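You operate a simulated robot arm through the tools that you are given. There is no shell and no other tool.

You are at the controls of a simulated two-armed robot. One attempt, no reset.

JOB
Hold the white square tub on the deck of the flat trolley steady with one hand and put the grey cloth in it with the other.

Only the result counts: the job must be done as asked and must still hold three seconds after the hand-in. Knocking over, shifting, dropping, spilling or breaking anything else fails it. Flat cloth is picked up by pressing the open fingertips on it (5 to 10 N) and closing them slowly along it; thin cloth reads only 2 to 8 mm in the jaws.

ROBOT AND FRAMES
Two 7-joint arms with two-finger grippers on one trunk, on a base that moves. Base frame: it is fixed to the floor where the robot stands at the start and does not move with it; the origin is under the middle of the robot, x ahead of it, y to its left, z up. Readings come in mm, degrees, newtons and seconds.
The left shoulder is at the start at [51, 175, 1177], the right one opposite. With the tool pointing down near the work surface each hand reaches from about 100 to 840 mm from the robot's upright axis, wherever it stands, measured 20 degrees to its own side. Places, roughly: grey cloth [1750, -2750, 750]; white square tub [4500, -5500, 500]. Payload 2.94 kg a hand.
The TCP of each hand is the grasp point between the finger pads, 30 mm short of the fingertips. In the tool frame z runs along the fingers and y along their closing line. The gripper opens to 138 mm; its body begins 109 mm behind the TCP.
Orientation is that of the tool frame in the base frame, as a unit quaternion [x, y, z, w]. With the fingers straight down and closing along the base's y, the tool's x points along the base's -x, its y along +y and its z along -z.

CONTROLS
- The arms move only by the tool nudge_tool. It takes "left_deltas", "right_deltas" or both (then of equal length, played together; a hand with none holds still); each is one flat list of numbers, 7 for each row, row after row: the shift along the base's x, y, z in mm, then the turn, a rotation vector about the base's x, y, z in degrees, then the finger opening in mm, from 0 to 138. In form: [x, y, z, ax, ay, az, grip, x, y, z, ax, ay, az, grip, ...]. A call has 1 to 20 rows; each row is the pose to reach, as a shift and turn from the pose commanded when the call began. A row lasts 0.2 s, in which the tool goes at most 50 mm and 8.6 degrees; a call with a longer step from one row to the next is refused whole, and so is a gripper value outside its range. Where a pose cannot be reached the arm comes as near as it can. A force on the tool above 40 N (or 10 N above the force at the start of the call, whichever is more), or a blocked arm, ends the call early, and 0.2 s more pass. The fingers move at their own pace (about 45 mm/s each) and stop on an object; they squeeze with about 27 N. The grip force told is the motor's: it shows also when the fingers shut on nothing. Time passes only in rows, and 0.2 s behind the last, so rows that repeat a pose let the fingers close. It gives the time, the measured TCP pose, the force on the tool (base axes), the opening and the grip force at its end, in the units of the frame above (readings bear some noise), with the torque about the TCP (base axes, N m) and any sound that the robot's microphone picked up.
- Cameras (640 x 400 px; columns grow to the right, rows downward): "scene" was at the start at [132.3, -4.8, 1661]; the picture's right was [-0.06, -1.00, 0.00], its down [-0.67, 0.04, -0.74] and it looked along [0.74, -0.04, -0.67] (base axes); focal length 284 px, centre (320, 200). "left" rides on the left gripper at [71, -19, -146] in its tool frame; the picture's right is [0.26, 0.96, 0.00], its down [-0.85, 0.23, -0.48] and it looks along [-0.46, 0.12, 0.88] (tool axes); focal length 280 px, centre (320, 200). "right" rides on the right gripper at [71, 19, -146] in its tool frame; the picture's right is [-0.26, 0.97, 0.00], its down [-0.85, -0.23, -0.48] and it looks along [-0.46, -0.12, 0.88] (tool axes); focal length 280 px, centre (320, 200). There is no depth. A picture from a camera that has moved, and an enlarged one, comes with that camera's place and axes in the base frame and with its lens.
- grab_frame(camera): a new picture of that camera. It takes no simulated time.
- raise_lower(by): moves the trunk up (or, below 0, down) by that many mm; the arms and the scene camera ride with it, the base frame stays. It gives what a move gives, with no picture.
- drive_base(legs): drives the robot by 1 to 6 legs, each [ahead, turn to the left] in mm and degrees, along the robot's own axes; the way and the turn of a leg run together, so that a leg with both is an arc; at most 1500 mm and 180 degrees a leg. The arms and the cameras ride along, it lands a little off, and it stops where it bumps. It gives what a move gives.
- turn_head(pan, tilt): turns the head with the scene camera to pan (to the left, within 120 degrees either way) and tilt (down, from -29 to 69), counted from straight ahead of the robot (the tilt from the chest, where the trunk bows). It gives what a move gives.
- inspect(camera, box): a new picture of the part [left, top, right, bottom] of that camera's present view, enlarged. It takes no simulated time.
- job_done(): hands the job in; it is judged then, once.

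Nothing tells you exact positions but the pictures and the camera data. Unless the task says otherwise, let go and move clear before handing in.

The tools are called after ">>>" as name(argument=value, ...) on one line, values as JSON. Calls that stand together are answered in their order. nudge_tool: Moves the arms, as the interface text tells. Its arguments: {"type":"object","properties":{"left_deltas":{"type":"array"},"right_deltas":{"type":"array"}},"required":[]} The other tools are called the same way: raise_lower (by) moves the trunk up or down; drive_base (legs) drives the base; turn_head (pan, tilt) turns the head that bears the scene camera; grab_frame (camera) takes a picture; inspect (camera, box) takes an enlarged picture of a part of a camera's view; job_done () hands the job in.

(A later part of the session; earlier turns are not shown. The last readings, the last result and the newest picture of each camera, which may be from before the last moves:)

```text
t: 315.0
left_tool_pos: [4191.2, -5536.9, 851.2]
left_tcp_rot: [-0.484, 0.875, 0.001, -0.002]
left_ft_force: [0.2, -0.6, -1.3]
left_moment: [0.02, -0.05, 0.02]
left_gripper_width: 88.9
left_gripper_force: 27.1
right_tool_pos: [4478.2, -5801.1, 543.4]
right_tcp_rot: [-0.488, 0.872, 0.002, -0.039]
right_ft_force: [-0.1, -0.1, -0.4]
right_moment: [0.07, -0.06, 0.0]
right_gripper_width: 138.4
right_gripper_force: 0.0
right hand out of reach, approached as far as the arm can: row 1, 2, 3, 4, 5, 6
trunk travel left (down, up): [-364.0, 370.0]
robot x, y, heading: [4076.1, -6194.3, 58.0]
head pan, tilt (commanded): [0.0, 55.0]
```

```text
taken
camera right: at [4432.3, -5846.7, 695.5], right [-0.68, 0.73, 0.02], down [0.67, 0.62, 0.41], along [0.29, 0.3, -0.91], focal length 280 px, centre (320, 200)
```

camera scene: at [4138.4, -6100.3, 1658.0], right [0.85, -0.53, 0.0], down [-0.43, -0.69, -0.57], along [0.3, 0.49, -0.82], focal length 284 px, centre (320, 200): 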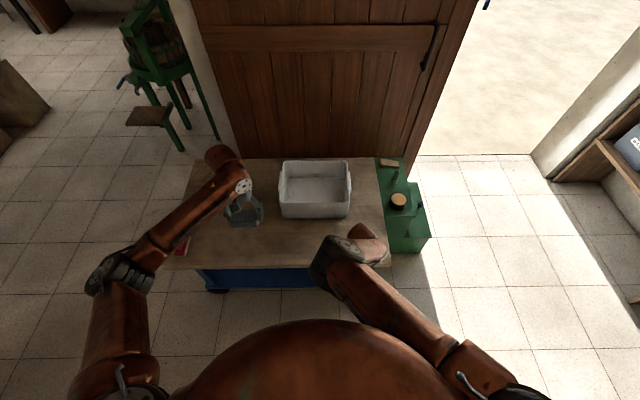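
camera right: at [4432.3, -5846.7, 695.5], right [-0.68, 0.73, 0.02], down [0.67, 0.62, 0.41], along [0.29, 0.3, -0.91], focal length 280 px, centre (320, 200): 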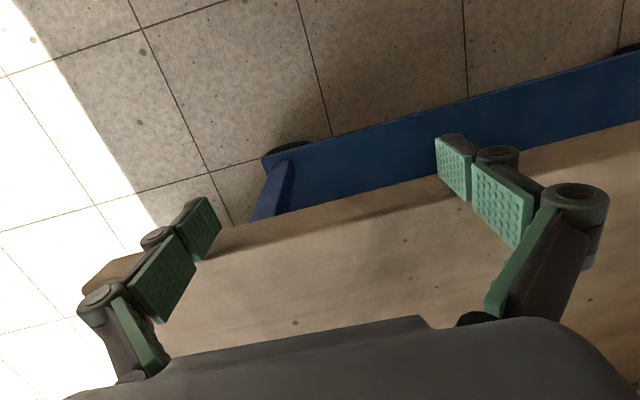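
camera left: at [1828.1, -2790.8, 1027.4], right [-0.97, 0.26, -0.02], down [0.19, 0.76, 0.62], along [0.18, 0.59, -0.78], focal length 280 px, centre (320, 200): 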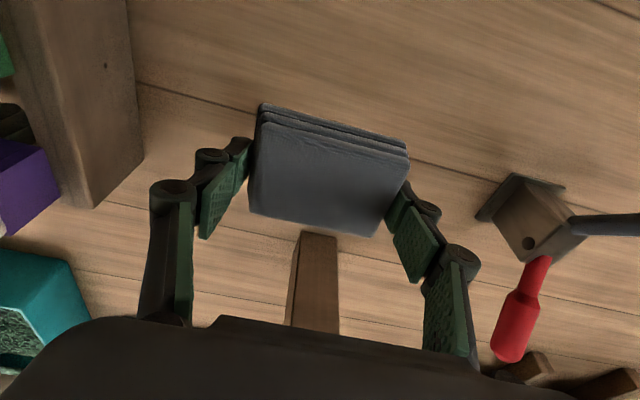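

The hand hovers at the deck's edge without force. I bring it back the way it came — out to the right, back and up.

>>> nudge_tool(right_deltas=[2, -8, 12, 0, 0, 0, 138, 8, -24, 24, 0, 0, 0, 138, 16, -42, 36, 0, 0, 0, 138, 24, -62, 48, 0, 0, 0, 138, 32, -84, 58, 0, 0, 0, 138, 40, -106, 68, 0, 0, 0, 138, 50, -132, 78, 0, 0, 0, 138, 60, -158, 86, 0, 0, 0, 138, 70, -184, 92, 0, 0, 0, 138, 80, -210, 97, 0, 0, 0, 138])

>>> grab_frame(camera="scene")

```text
t: 317.2
left_tool_pos: [4190.7, -5537.1, 851.9]
left_tcp_rot: [-0.484, 0.875, 0.0, 0.0]
left_ft_force: [-0.3, 0.7, -1.1]
left_moment: [0.0, 0.01, -0.01]
left_gripper_width: 88.9
left_gripper_force: 26.8
right_tool_pos: [4557.8, -6008.1, 640.0]
right_tcp_rot: [-0.488, 0.872, 0.003, -0.035]
right_ft_force: [0.0, -0.4, -0.2]
right_moment: [-0.01, 0.02, -0.02]
right_gripper_width: 138.1
right_gripper_force: 0.1
right hand out of reach, approached as far as the arm can: row 1, 2, 3, 4, 5, 6, 7, 8, 9
trunk travel left (down, up): [-364.0, 370.0]
robot x, y, heading: [4078.8, -6196.7, 57.8]
head pan, tilt (commanded): [0.0, 55.0]
```

```text
taken
camera scene: at [4138.3, -6100.2, 1657.9], right [0.85, -0.53, 0.0], down [-0.43, -0.69, -0.57], along [0.3, 0.49, -0.82], focal length 284 px, centre (320, 200)
```

scene: 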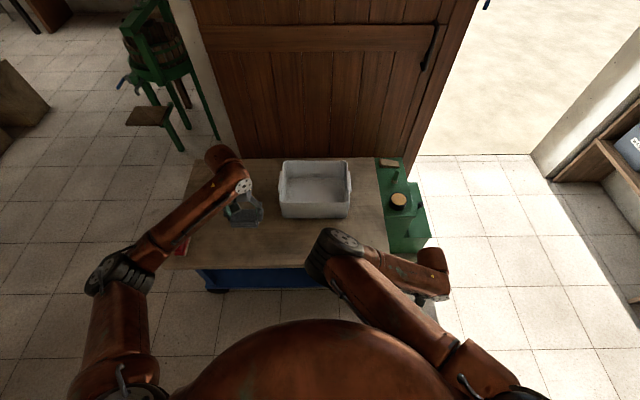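

The right hand is back in its safe pose and the trolley is unmoved. Rather than rework this arm, I test whether it reaches well outstretched toward the tub's right wall, moving up and forward gradually.

>>> nudge_tool(right_deltas=[0, 0, 20, 0, 0, 0, 138, 0, 0, 45, 0, 0, 0, 138, 2, 8, 70, 0, 0, 0, 138, 6, 22, 95, 0, 0, 0, 138, 10, 38, 118, 0, 0, 0, 138, 15, 57, 135, 0, 0, 0, 138, 20, 78, 148, 0, 0, 0, 138, 26, 100, 158, 0, 0, 0, 138, 32, 122, 165, 0, 0, 0, 138, 38, 144, 170, 0, 0, 0, 138, 43, 168, 172, 0, 0, 0, 138, 48, 194, 172, 0, 0, 0, 138])

>>> grab_frame(camera="scene")

```text
t: 319.8
left_tool_pos: [4191.2, -5536.8, 849.4]
left_tcp_rot: [-0.484, 0.875, 0.0, -0.001]
left_ft_force: [0.9, -0.4, 0.2]
left_moment: [0.01, 0.02, 0.0]
left_gripper_width: 89.1
left_gripper_force: 26.6
right_tool_pos: [4602.7, -5812.2, 810.3]
right_tcp_rot: [-0.487, 0.873, 0.002, -0.036]
right_ft_force: [0.1, 0.8, -0.4]
right_moment: [-0.01, -0.01, 0.01]
right_gripper_width: 138.0
right_gripper_force: 0.0
right hand out of reach, approached as far as the arm can: row 1, 2
trunk travel left (down, up): [-364.0, 370.0]
robot x, y, heading: [4077.6, -6194.2, 58.0]
head pan, tilt (commanded): [0.0, 55.0]
```

```text
taken
camera scene: at [4138.7, -6099.2, 1657.8], right [0.85, -0.53, 0.0], down [-0.43, -0.69, -0.57], along [0.3, 0.49, -0.82], focal length 284 px, centre (320, 200)
```

scene: 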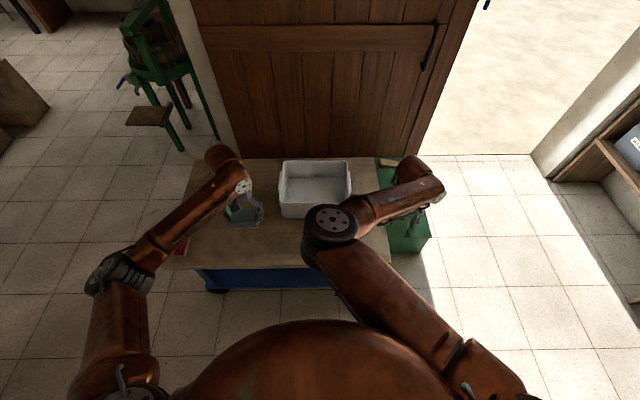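

The right arm reaches well when outstretched (its elbow sits high at the centre). I raise both hands a bit, lower the trunk 150 mm for a stable stance, and then edge 120 mm closer.

>>> nudge_tool(left_deltas=[0, 0, 25, 0, 0, 0, 70, 0, 0, 50, 0, 0, 0, 70, 0, 0, 75, 0, 0, 0, 70, 0, 0, 100, 0, 0, 0, 70], right_deltas=[0, 0, 25, 0, 0, 0, 138, 0, 0, 50, 0, 0, 0, 138, 0, 0, 75, 0, 0, 0, 138, 0, 0, 100, 0, 0, 0, 138])

>>> raise_lower(by=-150)

>>> grab_frame(camera="scene")

```text
t: 320.8
left_tool_pos: [4189.3, -5537.1, 951.4]
left_tcp_rot: [-0.484, 0.875, 0.0, -0.001]
left_ft_force: [0.4, -0.3, -0.4]
left_moment: [0.0, 0.0, 0.01]
left_gripper_width: 89.0
left_gripper_force: 27.2
right_tool_pos: [4602.6, -5811.8, 913.5]
right_tcp_rot: [-0.487, 0.873, 0.003, -0.034]
right_ft_force: [0.4, -0.5, -0.2]
right_moment: [0.05, -0.01, -0.02]
right_gripper_width: 138.0
right_gripper_force: 0.0
trunk travel left (down, up): [-364.0, 370.0]
robot x, y, heading: [4080.0, -6198.3, 58.0]
head pan, tilt (commanded): [0.0, 55.0]
```

```text
t: 322.5
left_tool_pos: [4191.8, -5537.0, 801.5]
left_tcp_rot: [-0.484, 0.875, 0.001, 0.001]
left_ft_force: [0.0, 0.6, -0.9]
left_moment: [0.04, 0.01, 0.0]
left_gripper_width: 89.0
left_gripper_force: 26.6
right_tool_pos: [4602.4, -5813.6, 763.9]
right_tcp_rot: [-0.487, 0.873, 0.003, -0.034]
right_ft_force: [-0.6, -0.4, 0.7]
right_moment: [0.04, 0.0, 0.0]
right_gripper_width: 138.0
right_gripper_force: 0.0
trunk travel left (down, up): [-214.0, 520.0]
robot x, y, heading: [4079.1, -6198.6, 58.0]
head pan, tilt (commanded): [0.0, 55.0]
```

```text
taken
camera scene: at [4189.9, -6017.2, 1503.5], right [0.85, -0.53, 0.0], down [-0.43, -0.69, -0.57], along [0.3, 0.49, -0.82], focal length 284 px, centre (320, 200)
```

scene: 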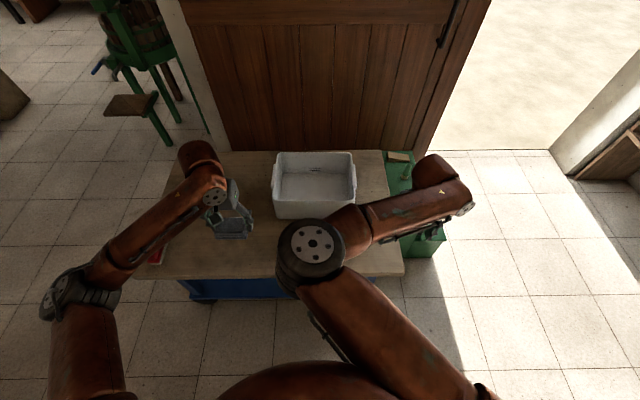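

All steady. I drive 120 mm closer.

>>> drive_base(legs=[[120, 0]])

>>> grab_frame(camera="scene")

>>> grab_frame(camera="right")

>>> grab_frame(camera="left")

```text
t: 324.4
left_tool_pos: [4187.0, -5483.7, 836.3]
left_tcp_rot: [-0.546, 0.837, 0.019, 0.024]
left_ft_force: [-0.5, 1.7, -2.7]
left_moment: [-0.08, 0.03, 0.01]
left_gripper_width: 88.9
left_gripper_force: 26.7
right_tool_pos: [4657.7, -5744.5, 840.9]
right_tcp_rot: [-0.492, 0.865, 0.091, 0.042]
right_ft_force: [-0.5, 0.6, -1.7]
right_moment: [0.0, 0.01, -0.02]
right_gripper_width: 138.1
right_gripper_force: 0.2
trunk travel left (down, up): [-214.0, 520.0]
robot x, y, heading: [4141.6, -6094.6, 57.8]
head pan, tilt (commanded): [0.0, 55.0]
stopped in leg 1: the robot was blocked; the commanded pose is now the measured one
```

```text
taken
camera scene: at [4289.5, -5853.0, 1499.7], right [0.85, -0.53, 0.0], down [-0.45, -0.72, -0.53], along [0.28, 0.45, -0.85], focal length 284 px, centre (320, 200)
```

scene: 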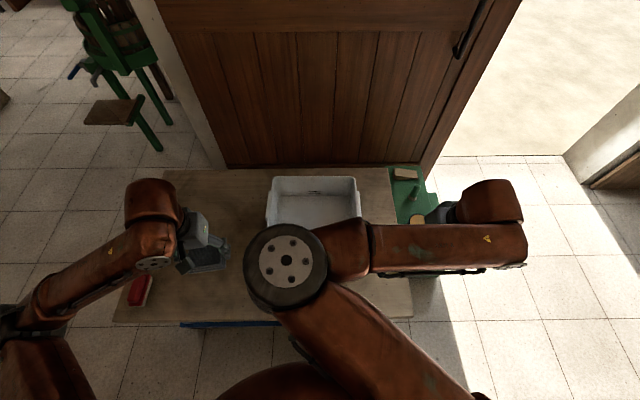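

```text
taken
camera right: at [4606.8, -5824.5, 977.9], right [-0.69, 0.7, 0.15], down [0.64, 0.51, 0.58], along [0.33, 0.5, -0.8], focal length 280 px, centre (320, 200)
```

right: 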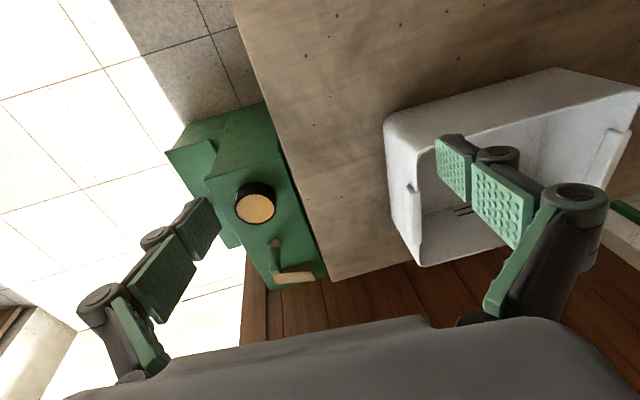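

```text
taken
camera left: at [4172.8, -5563.3, 978.7], right [-0.99, 0.15, -0.01], down [0.12, 0.84, 0.53], along [0.09, 0.52, -0.85], focal length 280 px, centre (320, 200)
```

left: 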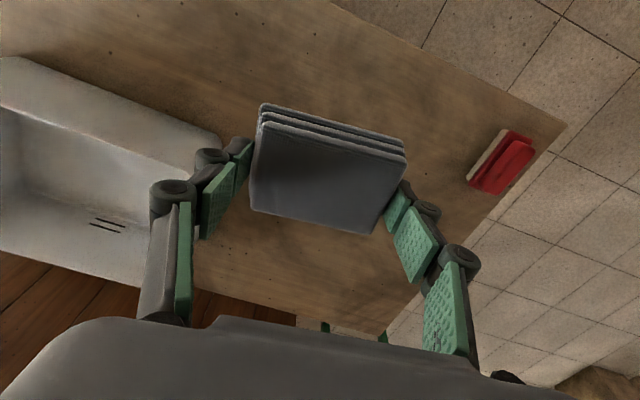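

The drive went its full distance but the robot has begun to rock slightly again (about 3° forward); the hands are well above the tub. I wait without moving the arms and watch it settle.

>>> turn_head(pan=0, tilt=54)

>>> grab_frame(camera="scene")

>>> turn_head(pan=0, tilt=55)

>>> grab_frame(camera="scene")

>>> turn_head(pan=0, tilt=54)

>>> grab_frame(camera="scene")

```text
t: 325.0
left_tool_pos: [4206.5, -5473.6, 832.7]
left_tcp_rot: [-0.526, 0.85, 0.016, 0.022]
left_ft_force: [-0.8, 0.2, 0.0]
left_moment: [0.01, -0.05, 0.0]
left_gripper_width: 89.1
left_gripper_force: 27.1
right_tool_pos: [4659.1, -5742.6, 820.6]
right_tcp_rot: [-0.489, 0.87, 0.063, 0.021]
right_ft_force: [0.8, -0.9, 0.2]
right_moment: [0.02, 0.05, 0.02]
right_gripper_width: 137.9
right_gripper_force: 0.1
trunk travel left (down, up): [-214.0, 520.0]
robot x, y, heading: [4139.6, -6092.0, 58.0]
head pan, tilt (commanded): [0.0, 54.0]
```

```text
taken
camera scene: at [4273.7, -5883.3, 1502.4], right [0.85, -0.53, 0.0], down [-0.44, -0.7, -0.57], along [0.3, 0.48, -0.82], focal length 284 px, centre (320, 200)
```

scene: 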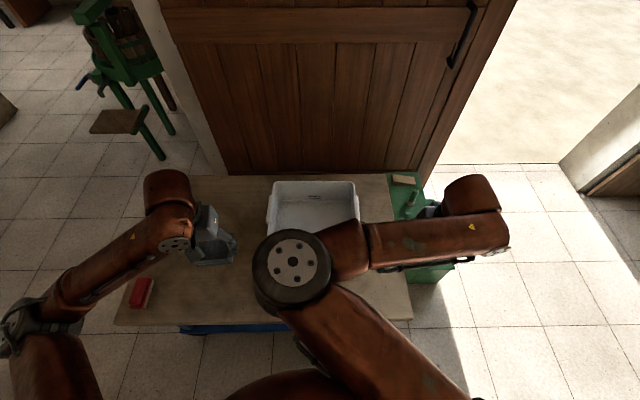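

```text
t: 325.6
left_tool_pos: [4188.1, -5499.6, 845.1]
left_tcp_rot: [-0.525, 0.85, 0.024, 0.037]
left_ft_force: [-1.0, -0.4, -1.2]
left_moment: [0.11, -0.02, -0.02]
left_gripper_width: 89.0
left_gripper_force: 27.0
right_tool_pos: [4644.5, -5767.4, 837.5]
right_tcp_rot: [-0.486, 0.87, 0.075, 0.037]
right_ft_force: [-0.9, -1.9, -0.8]
right_moment: [0.11, -0.12, -0.02]
right_gripper_width: 137.9
right_gripper_force: 0.0
trunk travel left (down, up): [-214.0, 520.0]
robot x, y, heading: [4142.1, -6092.1, 58.1]
head pan, tilt (commanded): [0.0, 55.0]
```

```text
taken
camera scene: at [4250.6, -5919.6, 1503.8], right [0.85, -0.53, 0.0], down [-0.43, -0.69, -0.58], along [0.31, 0.49, -0.82], focal length 284 px, centre (320, 200)
```

scene: 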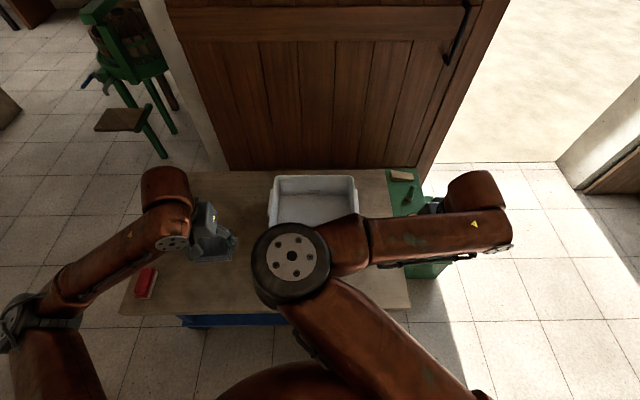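

```text
t: 326.2
left_tool_pos: [4195.6, -5487.1, 840.6]
left_tcp_rot: [-0.527, 0.849, 0.02, 0.03]
left_ft_force: [1.0, 0.2, -0.2]
left_moment: [-0.06, -0.02, -0.02]
left_gripper_width: 88.9
left_gripper_force: 26.8
right_tool_pos: [4650.3, -5755.1, 829.4]
right_tcp_rot: [-0.49, 0.869, 0.068, 0.031]
right_ft_force: [0.2, -0.2, 0.4]
right_moment: [-0.04, 0.01, -0.02]
right_gripper_width: 138.0
right_gripper_force: 0.1
trunk travel left (down, up): [-214.0, 520.0]
robot x, y, heading: [4145.2, -6093.1, 57.8]
head pan, tilt (commanded): [0.0, 54.0]
```

```text
taken
camera scene: at [4257.0, -5910.0, 1504.0], right [0.85, -0.53, 0.0], down [-0.43, -0.69, -0.59], along [0.31, 0.5, -0.81], focal length 284 px, centre (320, 200)
```

scene: 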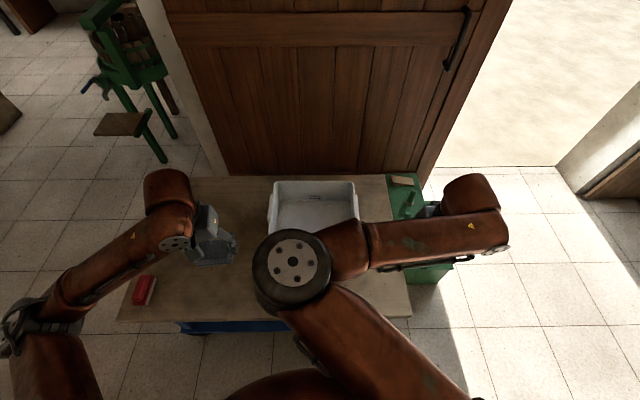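

The rocking is dying out quickly. I wait a moment more.

>>> turn_head(pan=0, tilt=55)

>>> turn_head(pan=0, tilt=50)

>>> grab_frame(camera="scene")

```text
t: 326.8
left_tool_pos: [4197.6, -5486.1, 838.7]
left_tcp_rot: [-0.527, 0.849, 0.02, 0.028]
left_ft_force: [-0.2, 0.1, -0.2]
left_moment: [0.03, -0.01, 0.0]
left_gripper_width: 88.9
left_gripper_force: 27.0
right_tool_pos: [4650.6, -5754.0, 828.2]
right_tcp_rot: [-0.494, 0.866, 0.067, 0.03]
right_ft_force: [-0.2, -0.4, 0.9]
right_moment: [0.01, -0.02, 0.01]
right_gripper_width: 138.2
right_gripper_force: 0.0
trunk travel left (down, up): [-214.0, 520.0]
robot x, y, heading: [4143.9, -6091.6, 57.8]
head pan, tilt (commanded): [0.0, 55.0]
```

```text
t: 327.5
left_tool_pos: [4197.7, -5486.1, 837.8]
left_tcp_rot: [-0.527, 0.849, 0.021, 0.027]
left_ft_force: [-0.2, -0.2, -0.8]
left_moment: [-0.01, -0.01, 0.01]
left_gripper_width: 88.9
left_gripper_force: 26.8
right_tool_pos: [4650.4, -5753.1, 825.4]
right_tcp_rot: [-0.492, 0.868, 0.066, 0.029]
right_ft_force: [0.4, 0.0, 0.3]
right_moment: [0.01, 0.01, -0.01]
right_gripper_width: 138.1
right_gripper_force: 0.0
trunk travel left (down, up): [-214.0, 520.0]
robot x, y, heading: [4140.3, -6097.4, 57.9]
head pan, tilt (commanded): [0.0, 50.0]
```

```text
taken
camera scene: at [4256.8, -5909.8, 1509.6], right [0.85, -0.53, 0.0], down [-0.41, -0.65, -0.64], along [0.34, 0.54, -0.77], focal length 284 px, centre (320, 200)
```

scene: 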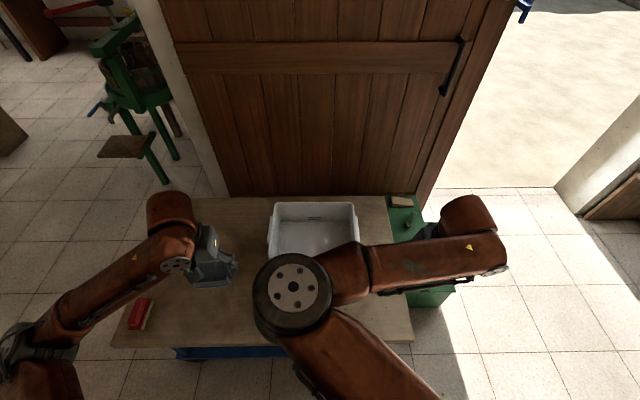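

Steady again. I take hand-camera pictures to locate the tub's right wall precisely.

>>> grab_frame(camera="right")

>>> grab_frame(camera="left")

```text
taken
camera right: at [4598.6, -5825.4, 966.2], right [-0.69, 0.71, 0.11], down [0.64, 0.54, 0.55], along [0.33, 0.45, -0.83], focal length 280 px, centre (320, 200)
```

right: 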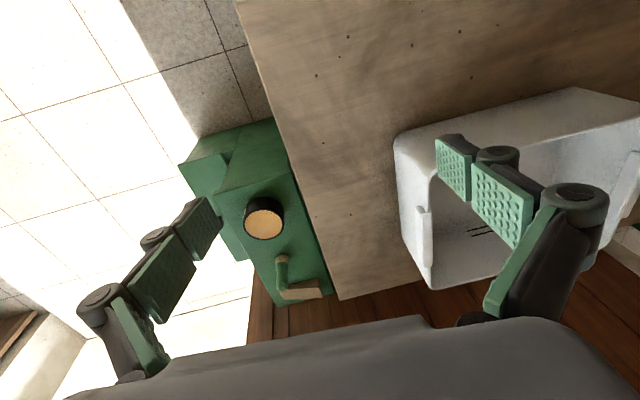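

```text
taken
camera left: at [4178.6, -5566.6, 978.0], right [-0.98, 0.19, -0.01], down [0.16, 0.83, 0.53], along [0.12, 0.52, -0.85], focal length 280 px, centre (320, 200)
```

left: 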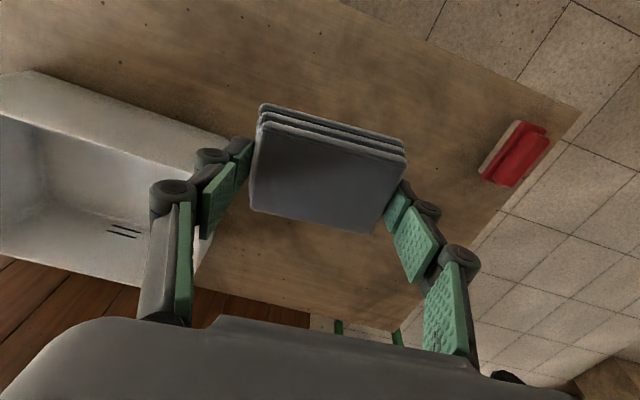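

The tub proves to be about 257 mm square: near wall 689 mm ahead, right wall about 104 mm to my right, centre near [4554,-5391]. I bring the right hand above its right wall near the front, squaring its fingers, while the left hand gives it a little more room.

>>> nudge_tool(left_deltas=[-7, 5, 0, 0, 0, 0, 70, -15, 9, 0, 0, 0, 0, 70, -22, 14, 0, 0, 0, 0, 70, -30, 18, 0, 0, 0, 0, 70, -37, 23, 0, 0, 0, 0, 70, -44, 28, 0, 0, 0, 0, 70, -52, 32, 0, 0, 0, 0, 70, -59, 37, 0, 0, 0, 0, 70, -59, 37, 0, 0, 0, 0, 70, -59, 37, 0, 0, 0, 0, 70], right_deltas=[-3, 23, -2, -0.8, -0.1, -0.2, 138, -6, 46, -5, -1.6, -0.1, -0.3, 138, -9, 69, -8, -2.5, -0.2, -0.5, 138, -12, 92, -10, -3.3, -0.3, -0.6, 138, -15, 115, -13, -4.1, -0.4, -0.8, 138, -18, 138, -15, -4.9, -0.4, -1.0, 138, -21, 161, -18, -5.7, -0.5, -1.1, 138, -24, 184, -20, -6.6, -0.6, -1.3, 138, -27, 207, -23, -7.4, -0.6, -1.4, 138, -30, 230, -25, -8.2, -0.7, -1.6, 138])

>>> grab_frame(camera="right")

>>> grab_frame(camera="scene")

```text
t: 329.7
left_tool_pos: [4137.9, -5448.0, 836.9]
left_tcp_rot: [-0.527, 0.849, 0.02, 0.027]
left_ft_force: [-0.1, 0.0, -1.5]
left_moment: [0.0, -0.01, 0.01]
left_gripper_width: 89.1
left_gripper_force: 27.2
right_tool_pos: [4620.4, -5522.5, 801.3]
right_tcp_rot: [-0.481, 0.877, -0.002, 0.0]
right_ft_force: [0.5, -0.5, -0.3]
right_moment: [-0.01, -0.03, -0.01]
right_gripper_width: 138.0
right_gripper_force: 0.1
trunk travel left (down, up): [-214.0, 520.0]
robot x, y, heading: [4141.6, -6092.3, 57.9]
head pan, tilt (commanded): [0.0, 50.0]
```

```text
taken
camera right: at [4566.0, -5572.9, 948.7], right [-0.67, 0.74, 0.0], down [0.65, 0.59, 0.47], along [0.35, 0.32, -0.88], focal length 280 px, centre (320, 200)
```

right: 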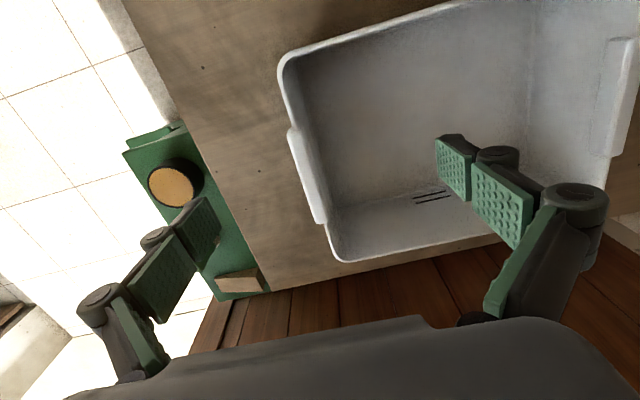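

```text
taken
camera scene: at [4256.9, -5909.0, 1509.5], right [0.85, -0.53, 0.0], down [-0.41, -0.65, -0.64], along [0.34, 0.54, -0.77], focal length 284 px, centre (320, 200)
```

scene: 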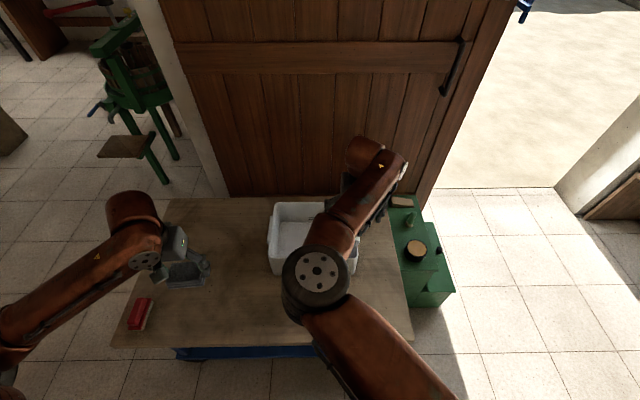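

Refining with both views: rim at z ≈ 675, deck ≈ 547, tub spans 670–898 mm ahead and from 125 mm right to 165 mm left of my axis; its right handle lug is centred about 785 mm ahead. I lower the right hand so its open fingers come down either side of the right wall at the lug.

>>> nudge_tool(right_deltas=[9, 4, -5, 0, 0, 0, 138, 18, 8, -15, 0, 0, 0, 138, 27, 12, -30, 0, 0, 0, 138, 35, 16, -45, 0, 0, 0, 138, 35, 16, -60, 0, 0, 0, 138, 35, 16, -75, 0, 0, 0, 138])

>>> grab_frame(camera="right")

```text
t: 331.1
left_tool_pos: [4139.0, -5446.8, 837.2]
left_tcp_rot: [-0.527, 0.849, 0.019, 0.028]
left_ft_force: [0.3, -0.9, -0.6]
left_moment: [0.02, -0.01, -0.02]
left_gripper_width: 88.9
left_gripper_force: 27.8
right_tool_pos: [4655.6, -5506.0, 726.4]
right_tcp_rot: [-0.482, 0.876, -0.001, -0.001]
right_ft_force: [0.3, -0.7, -0.5]
right_moment: [0.0, 0.0, -0.01]
right_gripper_width: 137.8
right_gripper_force: 0.0
trunk travel left (down, up): [-214.0, 520.0]
robot x, y, heading: [4140.3, -6097.0, 57.6]
head pan, tilt (commanded): [0.0, 50.0]
```

```text
taken
camera right: at [4600.5, -5556.9, 873.4], right [-0.68, 0.74, 0.0], down [0.65, 0.59, 0.47], along [0.35, 0.32, -0.88], focal length 280 px, centre (320, 200)
```

right: 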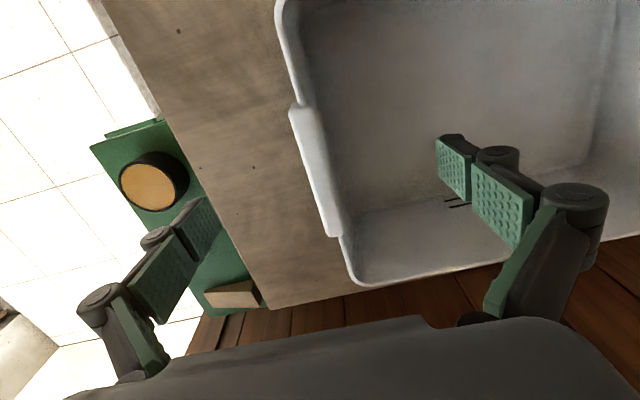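

The lug lies between the open fingers. I shift 4 mm outward and descend until the fingertips are about 27 mm below the rim.

>>> nudge_tool(right_deltas=[3, -2, -10, 0, 0, 0, 138, 4, -2, -20, 0, 0, 0, 138, 4, -2, -30, 0, 0, 0, 138, 4, -2, -40, 0, 0, 0, 138, 4, -2, -48, 0, 0, 0, 138])

>>> grab_frame(camera="right")

```text
t: 332.3
left_tool_pos: [4138.6, -5448.5, 837.9]
left_tcp_rot: [-0.527, 0.849, 0.021, 0.028]
left_ft_force: [0.8, -0.6, -0.4]
left_moment: [0.03, 0.01, 0.03]
left_gripper_width: 89.0
left_gripper_force: 27.1
right_tool_pos: [4659.5, -5508.3, 678.7]
right_tcp_rot: [-0.482, 0.876, 0.001, 0.0]
right_ft_force: [0.0, -0.2, -0.1]
right_moment: [-0.02, -0.01, 0.0]
right_gripper_width: 138.0
right_gripper_force: 0.2
trunk travel left (down, up): [-214.0, 520.0]
robot x, y, heading: [4145.8, -6089.5, 58.0]
head pan, tilt (commanded): [0.0, 50.0]
```

```text
taken
camera right: at [4604.5, -5559.5, 826.6], right [-0.67, 0.74, 0.0], down [0.65, 0.59, 0.48], along [0.35, 0.32, -0.88], focal length 280 px, centre (320, 200)
```

right: 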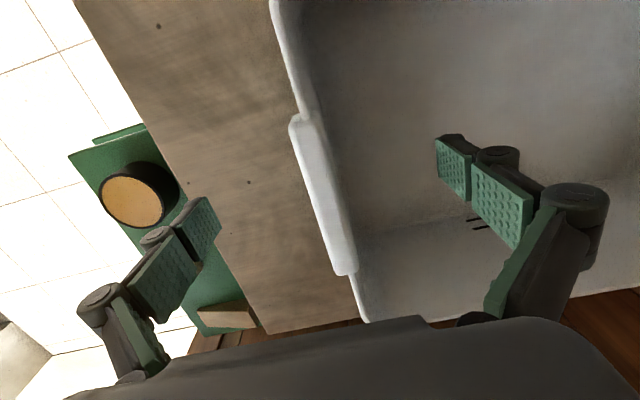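

The lug is centred between the fingers at TCP height. I close the right hand slowly on it, in stages.

>>> nudge_tool(right_deltas=[-2, 1, 0, 0, 0, 0, 120, -2, 1, 0, 0, 0, 0, 100, -2, 1, 0, 0, 0, 0, 80, -2, 1, 0, 0, 0, 0, 60, -2, 1, 0, 0, 0, 0, 45, -2, 1, 0, 0, 0, 0, 45])

>>> grab_frame(camera="right")

```text
t: 333.7
left_tool_pos: [4137.5, -5448.6, 836.8]
left_tcp_rot: [-0.526, 0.85, 0.02, 0.028]
left_ft_force: [-0.8, -0.4, -0.1]
left_moment: [-0.02, 0.0, -0.01]
left_gripper_width: 89.1
left_gripper_force: 26.9
right_tool_pos: [4656.7, -5507.5, 680.0]
right_tcp_rot: [-0.483, 0.876, 0.0, 0.0]
right_ft_force: [-0.3, -0.3, 0.0]
right_moment: [0.02, 0.03, -0.01]
right_gripper_width: 45.1
right_gripper_force: 0.0
trunk travel left (down, up): [-214.0, 520.0]
robot x, y, heading: [4142.0, -6095.0, 57.7]
head pan, tilt (commanded): [0.0, 50.0]
```

```text
taken
camera right: at [4602.1, -5558.5, 826.8], right [-0.68, 0.74, 0.0], down [0.65, 0.59, 0.48], along [0.35, 0.32, -0.88], focal length 280 px, centre (320, 200)
```

right: 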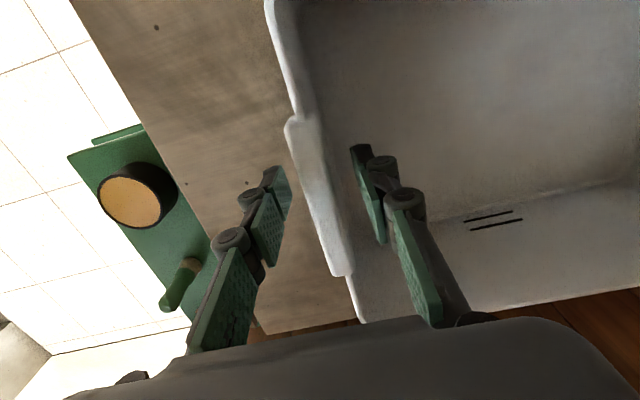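

The lug is well centred between the fingers. I close further until both fingers hold it.

>>> nudge_tool(right_deltas=[2, -1, 0, 0, 0, 0, 40, 2, -1, 0, 0, 0, 0, 32, 2, -1, 0, 0, 0, 0, 26, 2, -1, 0, 0, 0, 0, 20, 2, -1, 0, 0, 0, 0, 16, 2, -1, 0, 0, 0, 0, 12, 2, -1, 0, 0, 0, 0, 8, 2, -1, 0, 0, 0, 0, 8])

>>> grab_frame(camera="right")

>>> grab_frame(camera="scene")

```text
t: 335.5
left_tool_pos: [4137.2, -5447.7, 836.5]
left_tcp_rot: [-0.527, 0.849, 0.02, 0.028]
left_ft_force: [0.9, 0.8, -1.1]
left_moment: [0.0, -0.02, -0.02]
left_gripper_width: 89.0
left_gripper_force: 27.2
right_tool_pos: [4659.8, -5508.9, 680.2]
right_tcp_rot: [-0.483, 0.876, 0.0, 0.0]
right_ft_force: [-1.3, 1.4, 0.2]
right_moment: [0.0, 0.04, 0.09]
right_gripper_width: 17.1
right_gripper_force: 26.7
trunk travel left (down, up): [-214.0, 520.0]
robot x, y, heading: [4143.5, -6092.2, 57.9]
head pan, tilt (commanded): [0.0, 50.0]
```

```text
taken
camera right: at [4603.7, -5559.6, 826.6], right [-0.68, 0.74, 0.0], down [0.65, 0.59, 0.48], along [0.35, 0.32, -0.88], focal length 280 px, centre (320, 200)
```

right: 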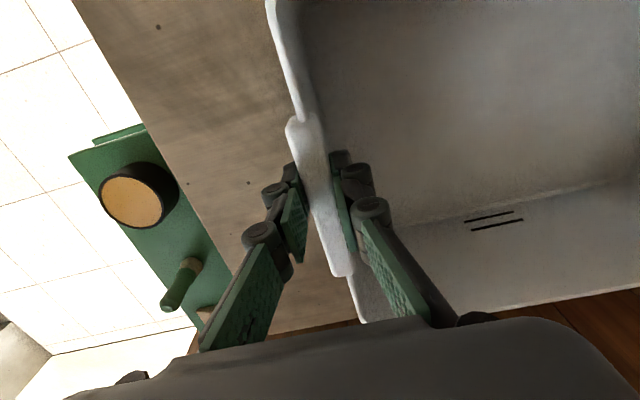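

```text
taken
camera scene: at [4256.7, -5909.4, 1509.6], right [0.85, -0.53, 0.0], down [-0.41, -0.65, -0.64], along [0.34, 0.54, -0.77], focal length 284 px, centre (320, 200)
```

scene: 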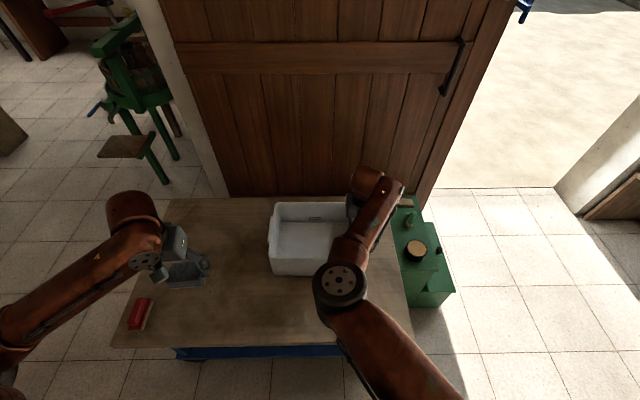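

The right hand now holds the tub by its lug with a steady grip (17 mm, 27 N), and the tub has not shifted. I bring the left hand with the cloth across above the tub, squaring it on the way.

>>> nudge_tool(left_deltas=[27, 4, 0, -0.3, 0.1, -0.4, 70, 53, 8, 0, -0.5, 0.2, -0.9, 70, 80, 12, 0, -0.8, 0.3, -1.3, 70, 106, 16, 0, -1.0, 0.4, -1.7, 70, 133, 20, 0, -1.3, 0.5, -2.1, 70, 159, 24, 0, -1.5, 0.6, -2.6, 70, 186, 28, 0, -1.8, 0.8, -3.0, 70, 213, 32, 0, -2.1, 0.9, -3.4, 70, 239, 36, 0, -2.3, 1.0, -3.9, 70, 266, 40, 0, -2.6, 1.1, -4.3, 70, 292, 44, 0, -2.8, 1.2, -4.7, 70, 319, 48, 0, -3.1, 1.3, -5.1, 70, 345, 52, 0, -3.3, 1.4, -5.6, 70, 372, 56, 0, -3.6, 1.5, -6.0, 70])

>>> grab_frame(camera="left")

>>> grab_frame(camera="scene")

```text
t: 338.5
left_tool_pos: [4510.3, -5389.3, 837.5]
left_tcp_rot: [-0.482, 0.876, -0.001, 0.0]
left_ft_force: [-0.2, -0.1, 0.3]
left_moment: [0.05, 0.03, 0.02]
left_gripper_width: 88.9
left_gripper_force: 27.2
right_tool_pos: [4659.2, -5508.5, 679.1]
right_tcp_rot: [-0.483, 0.876, 0.0, -0.001]
right_ft_force: [-1.4, -2.7, 4.2]
right_moment: [0.31, -0.03, 0.23]
right_gripper_width: 17.2
right_gripper_force: 26.9
trunk travel left (down, up): [-214.0, 520.0]
robot x, y, heading: [4141.1, -6093.7, 58.1]
head pan, tilt (commanded): [0.0, 50.0]
```

```text
taken
camera left: at [4489.0, -5459.6, 983.1], right [-0.95, 0.3, 0.0], down [0.26, 0.84, 0.48], along [0.14, 0.45, -0.88], focal length 280 px, centre (320, 200)
```

left: 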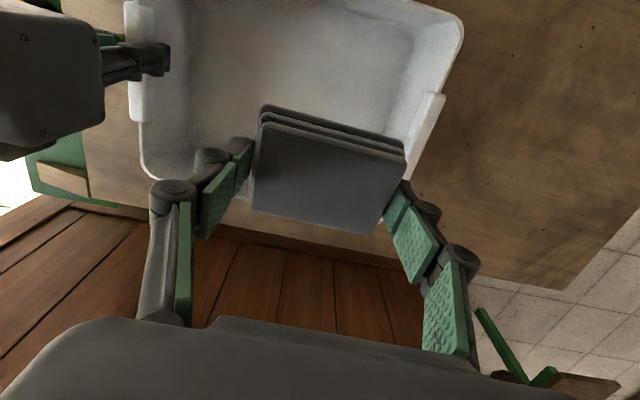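

```text
taken
camera scene: at [4261.1, -5906.1, 1509.6], right [0.85, -0.53, 0.0], down [-0.41, -0.65, -0.64], along [0.34, 0.54, -0.77], focal length 284 px, centre (320, 200)
```

scene: 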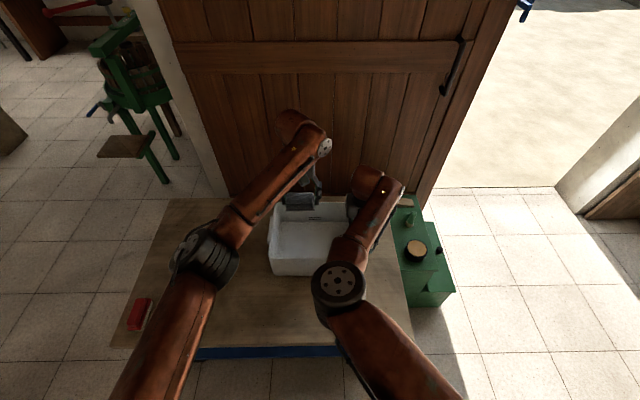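

The cloth is above the middle-left of the tub, clear of the right hand. I lower it into the tub.

>>> nudge_tool(left_deltas=[0, 0, -20, 0, 0, 0, 70, 0, 0, -42, 0, 0, 0, 70, 0, 0, -64, 0, 0, 0, 70, 0, 0, -86, 0, 0, 0, 70, 0, 0, -108, 0, 0, 0, 70, 0, 0, -130, 0, 0, 0, 70, 0, 0, -150, 0, 0, 0, 70, 0, 0, -170, 0, 0, 0, 70, 0, 0, -190, 0, 0, 0, 70, 0, 0, -210, 0, 0, 0, 70])

>>> grab_frame(camera="left")

>>> grab_frame(camera="right")

```text
t: 340.8
left_tool_pos: [4502.9, -5390.8, 635.6]
left_tcp_rot: [-0.487, 0.874, 0.004, 0.003]
left_ft_force: [-0.2, 0.1, 0.0]
left_moment: [-0.01, -0.06, -0.01]
left_gripper_width: 89.1
left_gripper_force: 26.9
right_tool_pos: [4653.9, -5513.3, 687.6]
right_tcp_rot: [-0.483, 0.876, 0.002, 0.005]
right_ft_force: [-3.0, 0.8, -4.8]
right_moment: [-0.55, -0.38, 0.19]
right_gripper_width: 17.6
right_gripper_force: 27.3
trunk travel left (down, up): [-214.0, 520.0]
robot x, y, heading: [4140.3, -6095.5, 58.1]
head pan, tilt (commanded): [0.0, 50.0]
stopped in row 10 (left hand): the arm was blocked; the commanded pose is now the measured one
```

```text
taken
camera left: at [4481.8, -5463.7, 779.8], right [-0.96, 0.28, 0.0], down [0.25, 0.84, 0.49], along [0.14, 0.47, -0.87], focal length 280 px, centre (320, 200)
```

left: 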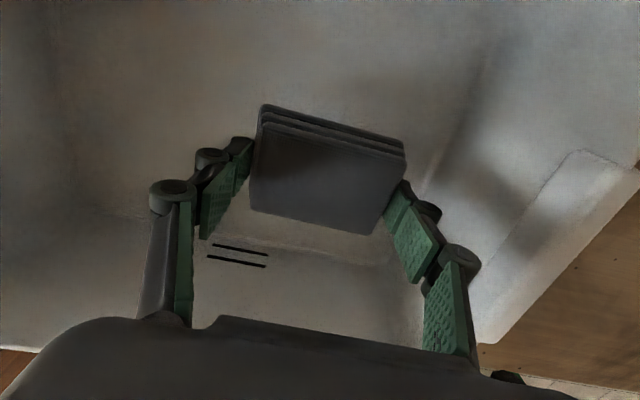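

```text
taken
camera right: at [4598.5, -5566.0, 834.7], right [-0.68, 0.74, 0.0], down [0.64, 0.59, 0.49], along [0.36, 0.33, -0.87], focal length 280 px, centre (320, 200)
```

right: 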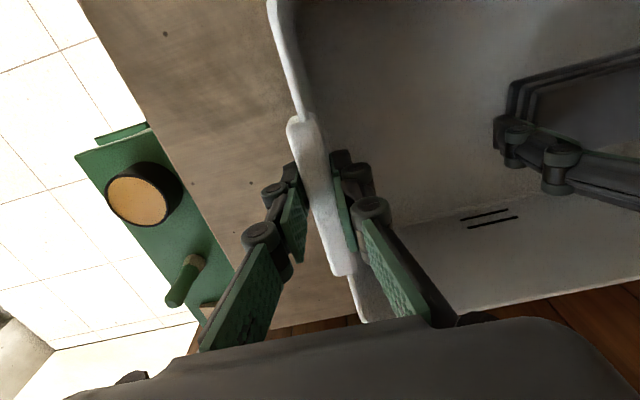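

The left arm reported being blocked at z 635 without any hand force, so perhaps the arms touch each other. I look before moving.

>>> grab_frame(camera="scene")

>>> inspect(camera="scene", box=[180, 120, 440, 320])

```text
taken
camera scene: at [4277.7, -5873.7, 1507.7], right [0.85, -0.53, 0.0], down [-0.42, -0.66, -0.62], along [0.33, 0.53, -0.78], focal length 284 px, centre (320, 200)
```

scene: 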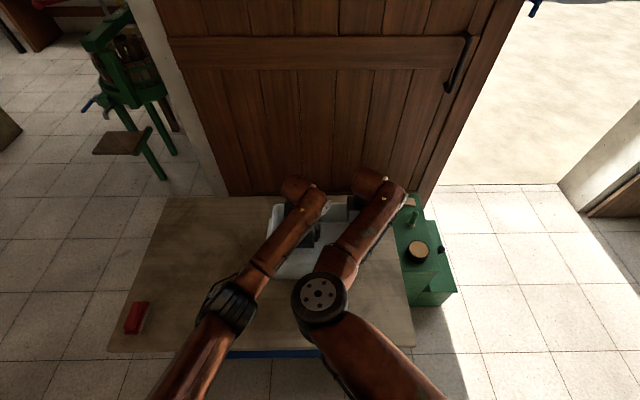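

```text
2.00 times, centred on (310, 220) of scene
camera zoom: at [4277.7, -5873.7, 1507.7], right [0.85, -0.53, 0.0], down [-0.42, -0.66, -0.62], along [0.33, 0.53, -0.78], focal length 568 px, centre (340, 160)
```

zoom: 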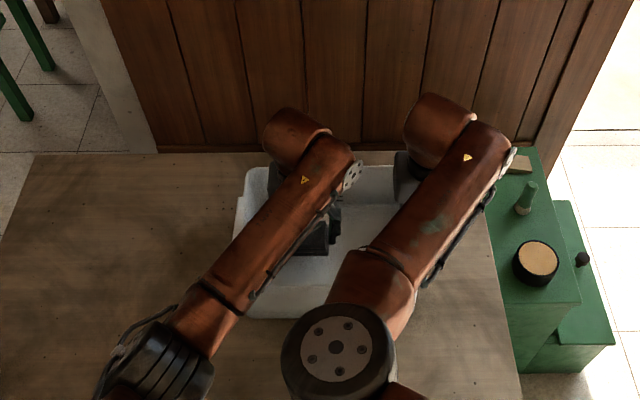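

The head has moved about 40 mm forward: the outstretched arms are tipping my weight forward. The cloth is already well inside the tub, about 50 mm above its floor, so I release it here and then lift the left hand straight out.

>>> nudge_tool(left_deltas=[0, 0, 0, 0, 0, 0, 110, 0, 0, 0, 0, 0, 0, 112, 0, 0, 15, 0, 0, 0, 112, 0, 0, 40, 0, 0, 0, 112, 0, 0, 65, 0, 0, 0, 112, 0, 0, 90, 0, 0, 0, 112, 0, 0, 115, 0, 0, 0, 112])

>>> grab_frame(camera="scene")

>>> grab_frame(camera="left")

```text
t: 341.1
left_tool_pos: [4489.6, -5401.8, 634.9]
left_tcp_rot: [-0.5, 0.866, 0.01, -0.008]
left_ft_force: [60.3, -33.9, 40.6]
left_moment: [2.32, 4.11, 0.0]
left_gripper_width: 72.7
left_gripper_force: 0.0
right_tool_pos: [4693.2, -5530.2, 717.6]
right_tcp_rot: [-0.457, 0.889, 0.026, 0.019]
right_ft_force: [-50.5, 29.5, -8.6]
right_moment: [-0.82, 0.38, 0.78]
right_gripper_width: 30.4
right_gripper_force: 29.5
trunk travel left (down, up): [-214.0, 520.0]
robot x, y, heading: [4136.1, -6094.1, 58.2]
head pan, tilt (commanded): [0.0, 50.0]
stopped in row 1 (left hand): the arm was blocked; the commanded pose is now the measured one
```

```text
taken
camera scene: at [4293.9, -5857.1, 1507.1], right [0.85, -0.53, 0.0], down [-0.42, -0.67, -0.61], along [0.32, 0.52, -0.79], focal length 284 px, centre (320, 200)
```

scene: 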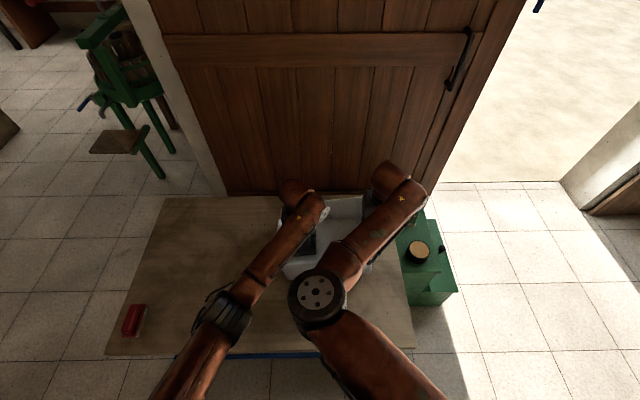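

```text
taken
camera left: at [4475.8, -5473.7, 780.6], right [-0.97, 0.25, 0.02], down [0.23, 0.85, 0.48], along [0.1, 0.47, -0.88], focal length 280 px, centre (320, 200)
```

left: 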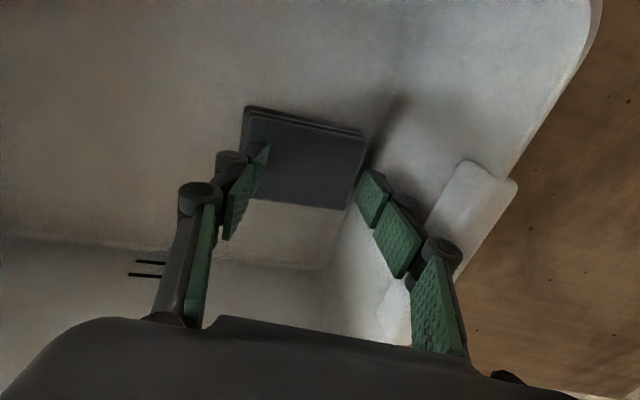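

The cloth has dropped into the tub, but my forward lean made the right hand pull the tub; I must let go now. I open the right hand and draw both hands up and back at once to bring my weight back.

>>> nudge_tool(left_deltas=[-4, -8, 42, 0, 0, 0, 76, -8, -16, 85, 0, 0, 0, 76, -14, -28, 128, 0, 0, 0, 76, -28, -48, 165, 0, 0, 0, 76], right_deltas=[0, 0, 0, 0, 0, 0, 80, 0, 0, 40, 0, 0, 0, 100, -6, -10, 85, 0, 0, 0, 120, -18, -30, 125, 0, 0, 0, 138])

>>> grab_frame(camera="scene")

>>> grab_frame(camera="right")

```text
t: 341.4
left_tool_pos: [4421.3, -5407.3, 631.5]
left_tcp_rot: [-0.541, 0.839, 0.025, -0.056]
left_ft_force: [-4.5, 5.9, -2.8]
left_moment: [-0.67, -0.34, 0.11]
left_gripper_width: 76.2
left_gripper_force: 0.0
right_tool_pos: [4673.9, -5544.7, 733.4]
right_tcp_rot: [-0.48, 0.876, 0.011, 0.057]
right_ft_force: [34.0, -11.4, -0.3]
right_moment: [1.59, 3.3, 0.43]
right_gripper_width: 80.9
right_gripper_force: 0.5
trunk travel left (down, up): [-214.0, 520.0]
robot x, y, heading: [4142.8, -6094.1, 57.5]
head pan, tilt (commanded): [0.0, 50.0]
stopped in row 1 (left hand): the arm was blocked; the commanded pose is now the measured one
```

```text
taken
camera scene: at [4289.1, -5842.9, 1505.5], right [0.85, -0.53, 0.01], down [-0.42, -0.68, -0.6], along [0.33, 0.51, -0.8], focal length 284 px, centre (320, 200)
```

scene: 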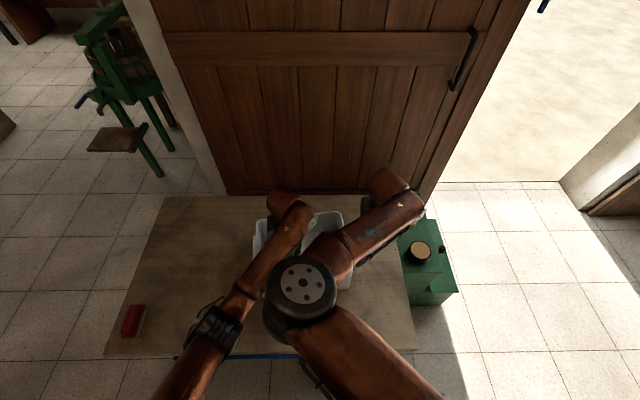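

```text
taken
camera right: at [4606.7, -5605.7, 872.1], right [-0.67, 0.74, -0.01], down [0.6, 0.55, 0.57], along [0.43, 0.38, -0.82], focal length 280 px, centre (320, 200)
```

right: 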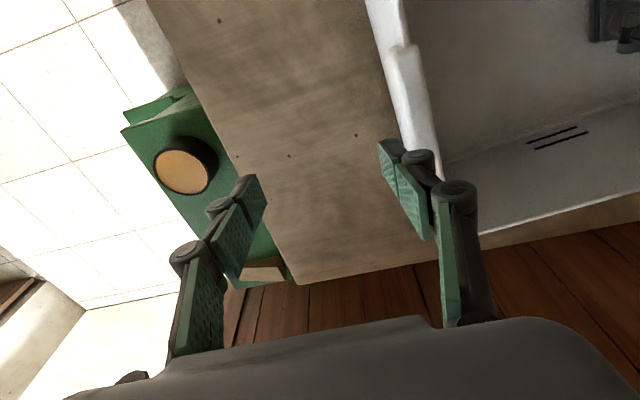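

The tub is free of the right hand now, though it shifted some. I keep lifting both hands out and back.

>>> nudge_tool(left_deltas=[8, -4, 46, 0, 0, 0, 76, 12, -8, 92, 0, 0, 0, 76, 10, -20, 135, 0, 0, 0, 76, -5, -45, 170, 0, 0, 0, 76], right_deltas=[8, -14, 42, 0, 0, 0, 90, 8, -30, 85, 0, 0, 0, 100, 0, -60, 120, 0, 0, 0, 120, -15, -95, 140, 0, 0, 0, 138])

>>> grab_frame(camera="scene")

```text
t: 341.7
left_tool_pos: [4430.4, -5425.1, 654.4]
left_tcp_rot: [-0.555, 0.832, 0.021, -0.001]
left_ft_force: [-1.0, 0.5, 0.3]
left_moment: [-0.07, -0.13, -0.03]
left_gripper_width: 76.0
left_gripper_force: 0.1
right_tool_pos: [4636.6, -5557.0, 781.3]
right_tcp_rot: [-0.492, 0.867, 0.067, 0.052]
right_ft_force: [-1.2, 0.6, -2.3]
right_moment: [0.01, -0.07, 0.04]
right_gripper_width: 90.1
right_gripper_force: 0.1
trunk travel left (down, up): [-214.0, 520.0]
robot x, y, heading: [4141.1, -6093.4, 57.8]
head pan, tilt (commanded): [0.0, 50.0]
stopped in row 1 (left hand): the arm was blocked; the commanded pose is now the measured one
```

```text
taken
camera scene: at [4292.4, -5849.9, 1505.9], right [0.84, -0.53, 0.0], down [-0.42, -0.67, -0.61], along [0.33, 0.51, -0.8], focal length 284 px, centre (320, 200)
```

scene: 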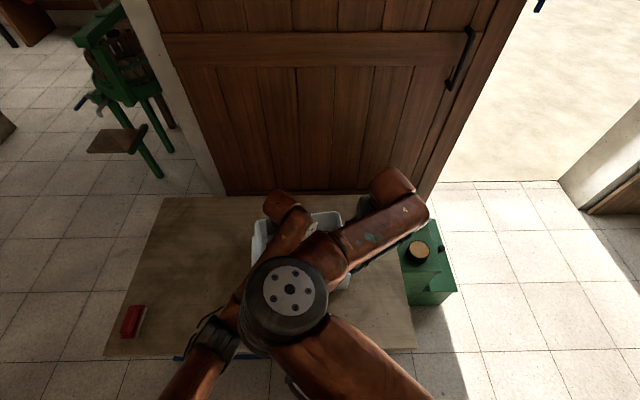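

The lean has stopped growing. My right elbow is getting close to the left forearm, so I move the right hand outward to the right while the left hand continues straight up.

>>> nudge_tool(left_deltas=[4, 0, 46, 0, 0, 0, 76, 6, 0, 92, 0, 0, 0, 76, 6, 0, 138, 0, 0, 0, 76, 6, 0, 180, 0, 0, 0, 76], right_deltas=[36, -22, 10, 0, 0, 0, 110, 72, -44, 20, 0, 0, 0, 120, 108, -66, 30, 0, 0, 0, 138, 140, -86, 40, 0, 0, 0, 138])

>>> grab_frame(camera="scene")

```text
t: 342.1
left_tool_pos: [4422.0, -5456.3, 714.4]
left_tcp_rot: [-0.554, 0.831, 0.029, 0.038]
left_ft_force: [-0.1, 1.2, 0.0]
left_moment: [-0.11, -0.05, -0.03]
left_gripper_width: 75.9
left_gripper_force: 0.1
right_tool_pos: [4635.7, -5610.2, 815.5]
right_tcp_rot: [-0.476, 0.872, 0.084, 0.075]
right_ft_force: [0.4, -0.8, -2.8]
right_moment: [0.15, -0.03, -0.01]
right_gripper_width: 110.3
right_gripper_force: 0.2
trunk travel left (down, up): [-214.0, 520.0]
robot x, y, heading: [4144.9, -6094.5, 57.8]
head pan, tilt (commanded): [0.0, 50.0]
stopped in row 1 (left hand): the arm was blocked; the commanded pose is now the measured one
```

```text
taken
camera scene: at [4277.6, -5878.2, 1508.1], right [0.84, -0.54, 0.0], down [-0.42, -0.66, -0.62], along [0.33, 0.53, -0.78], focal length 284 px, centre (320, 200)
```

scene: 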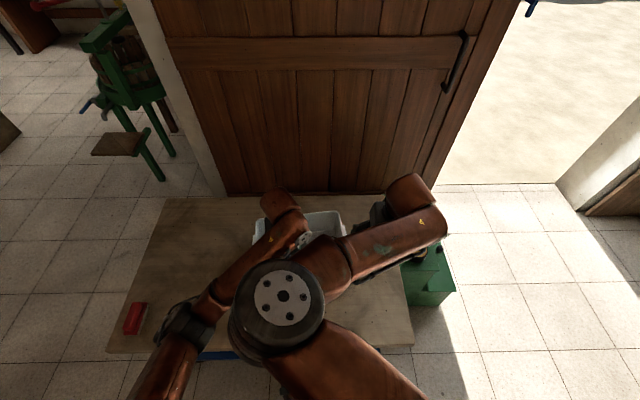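

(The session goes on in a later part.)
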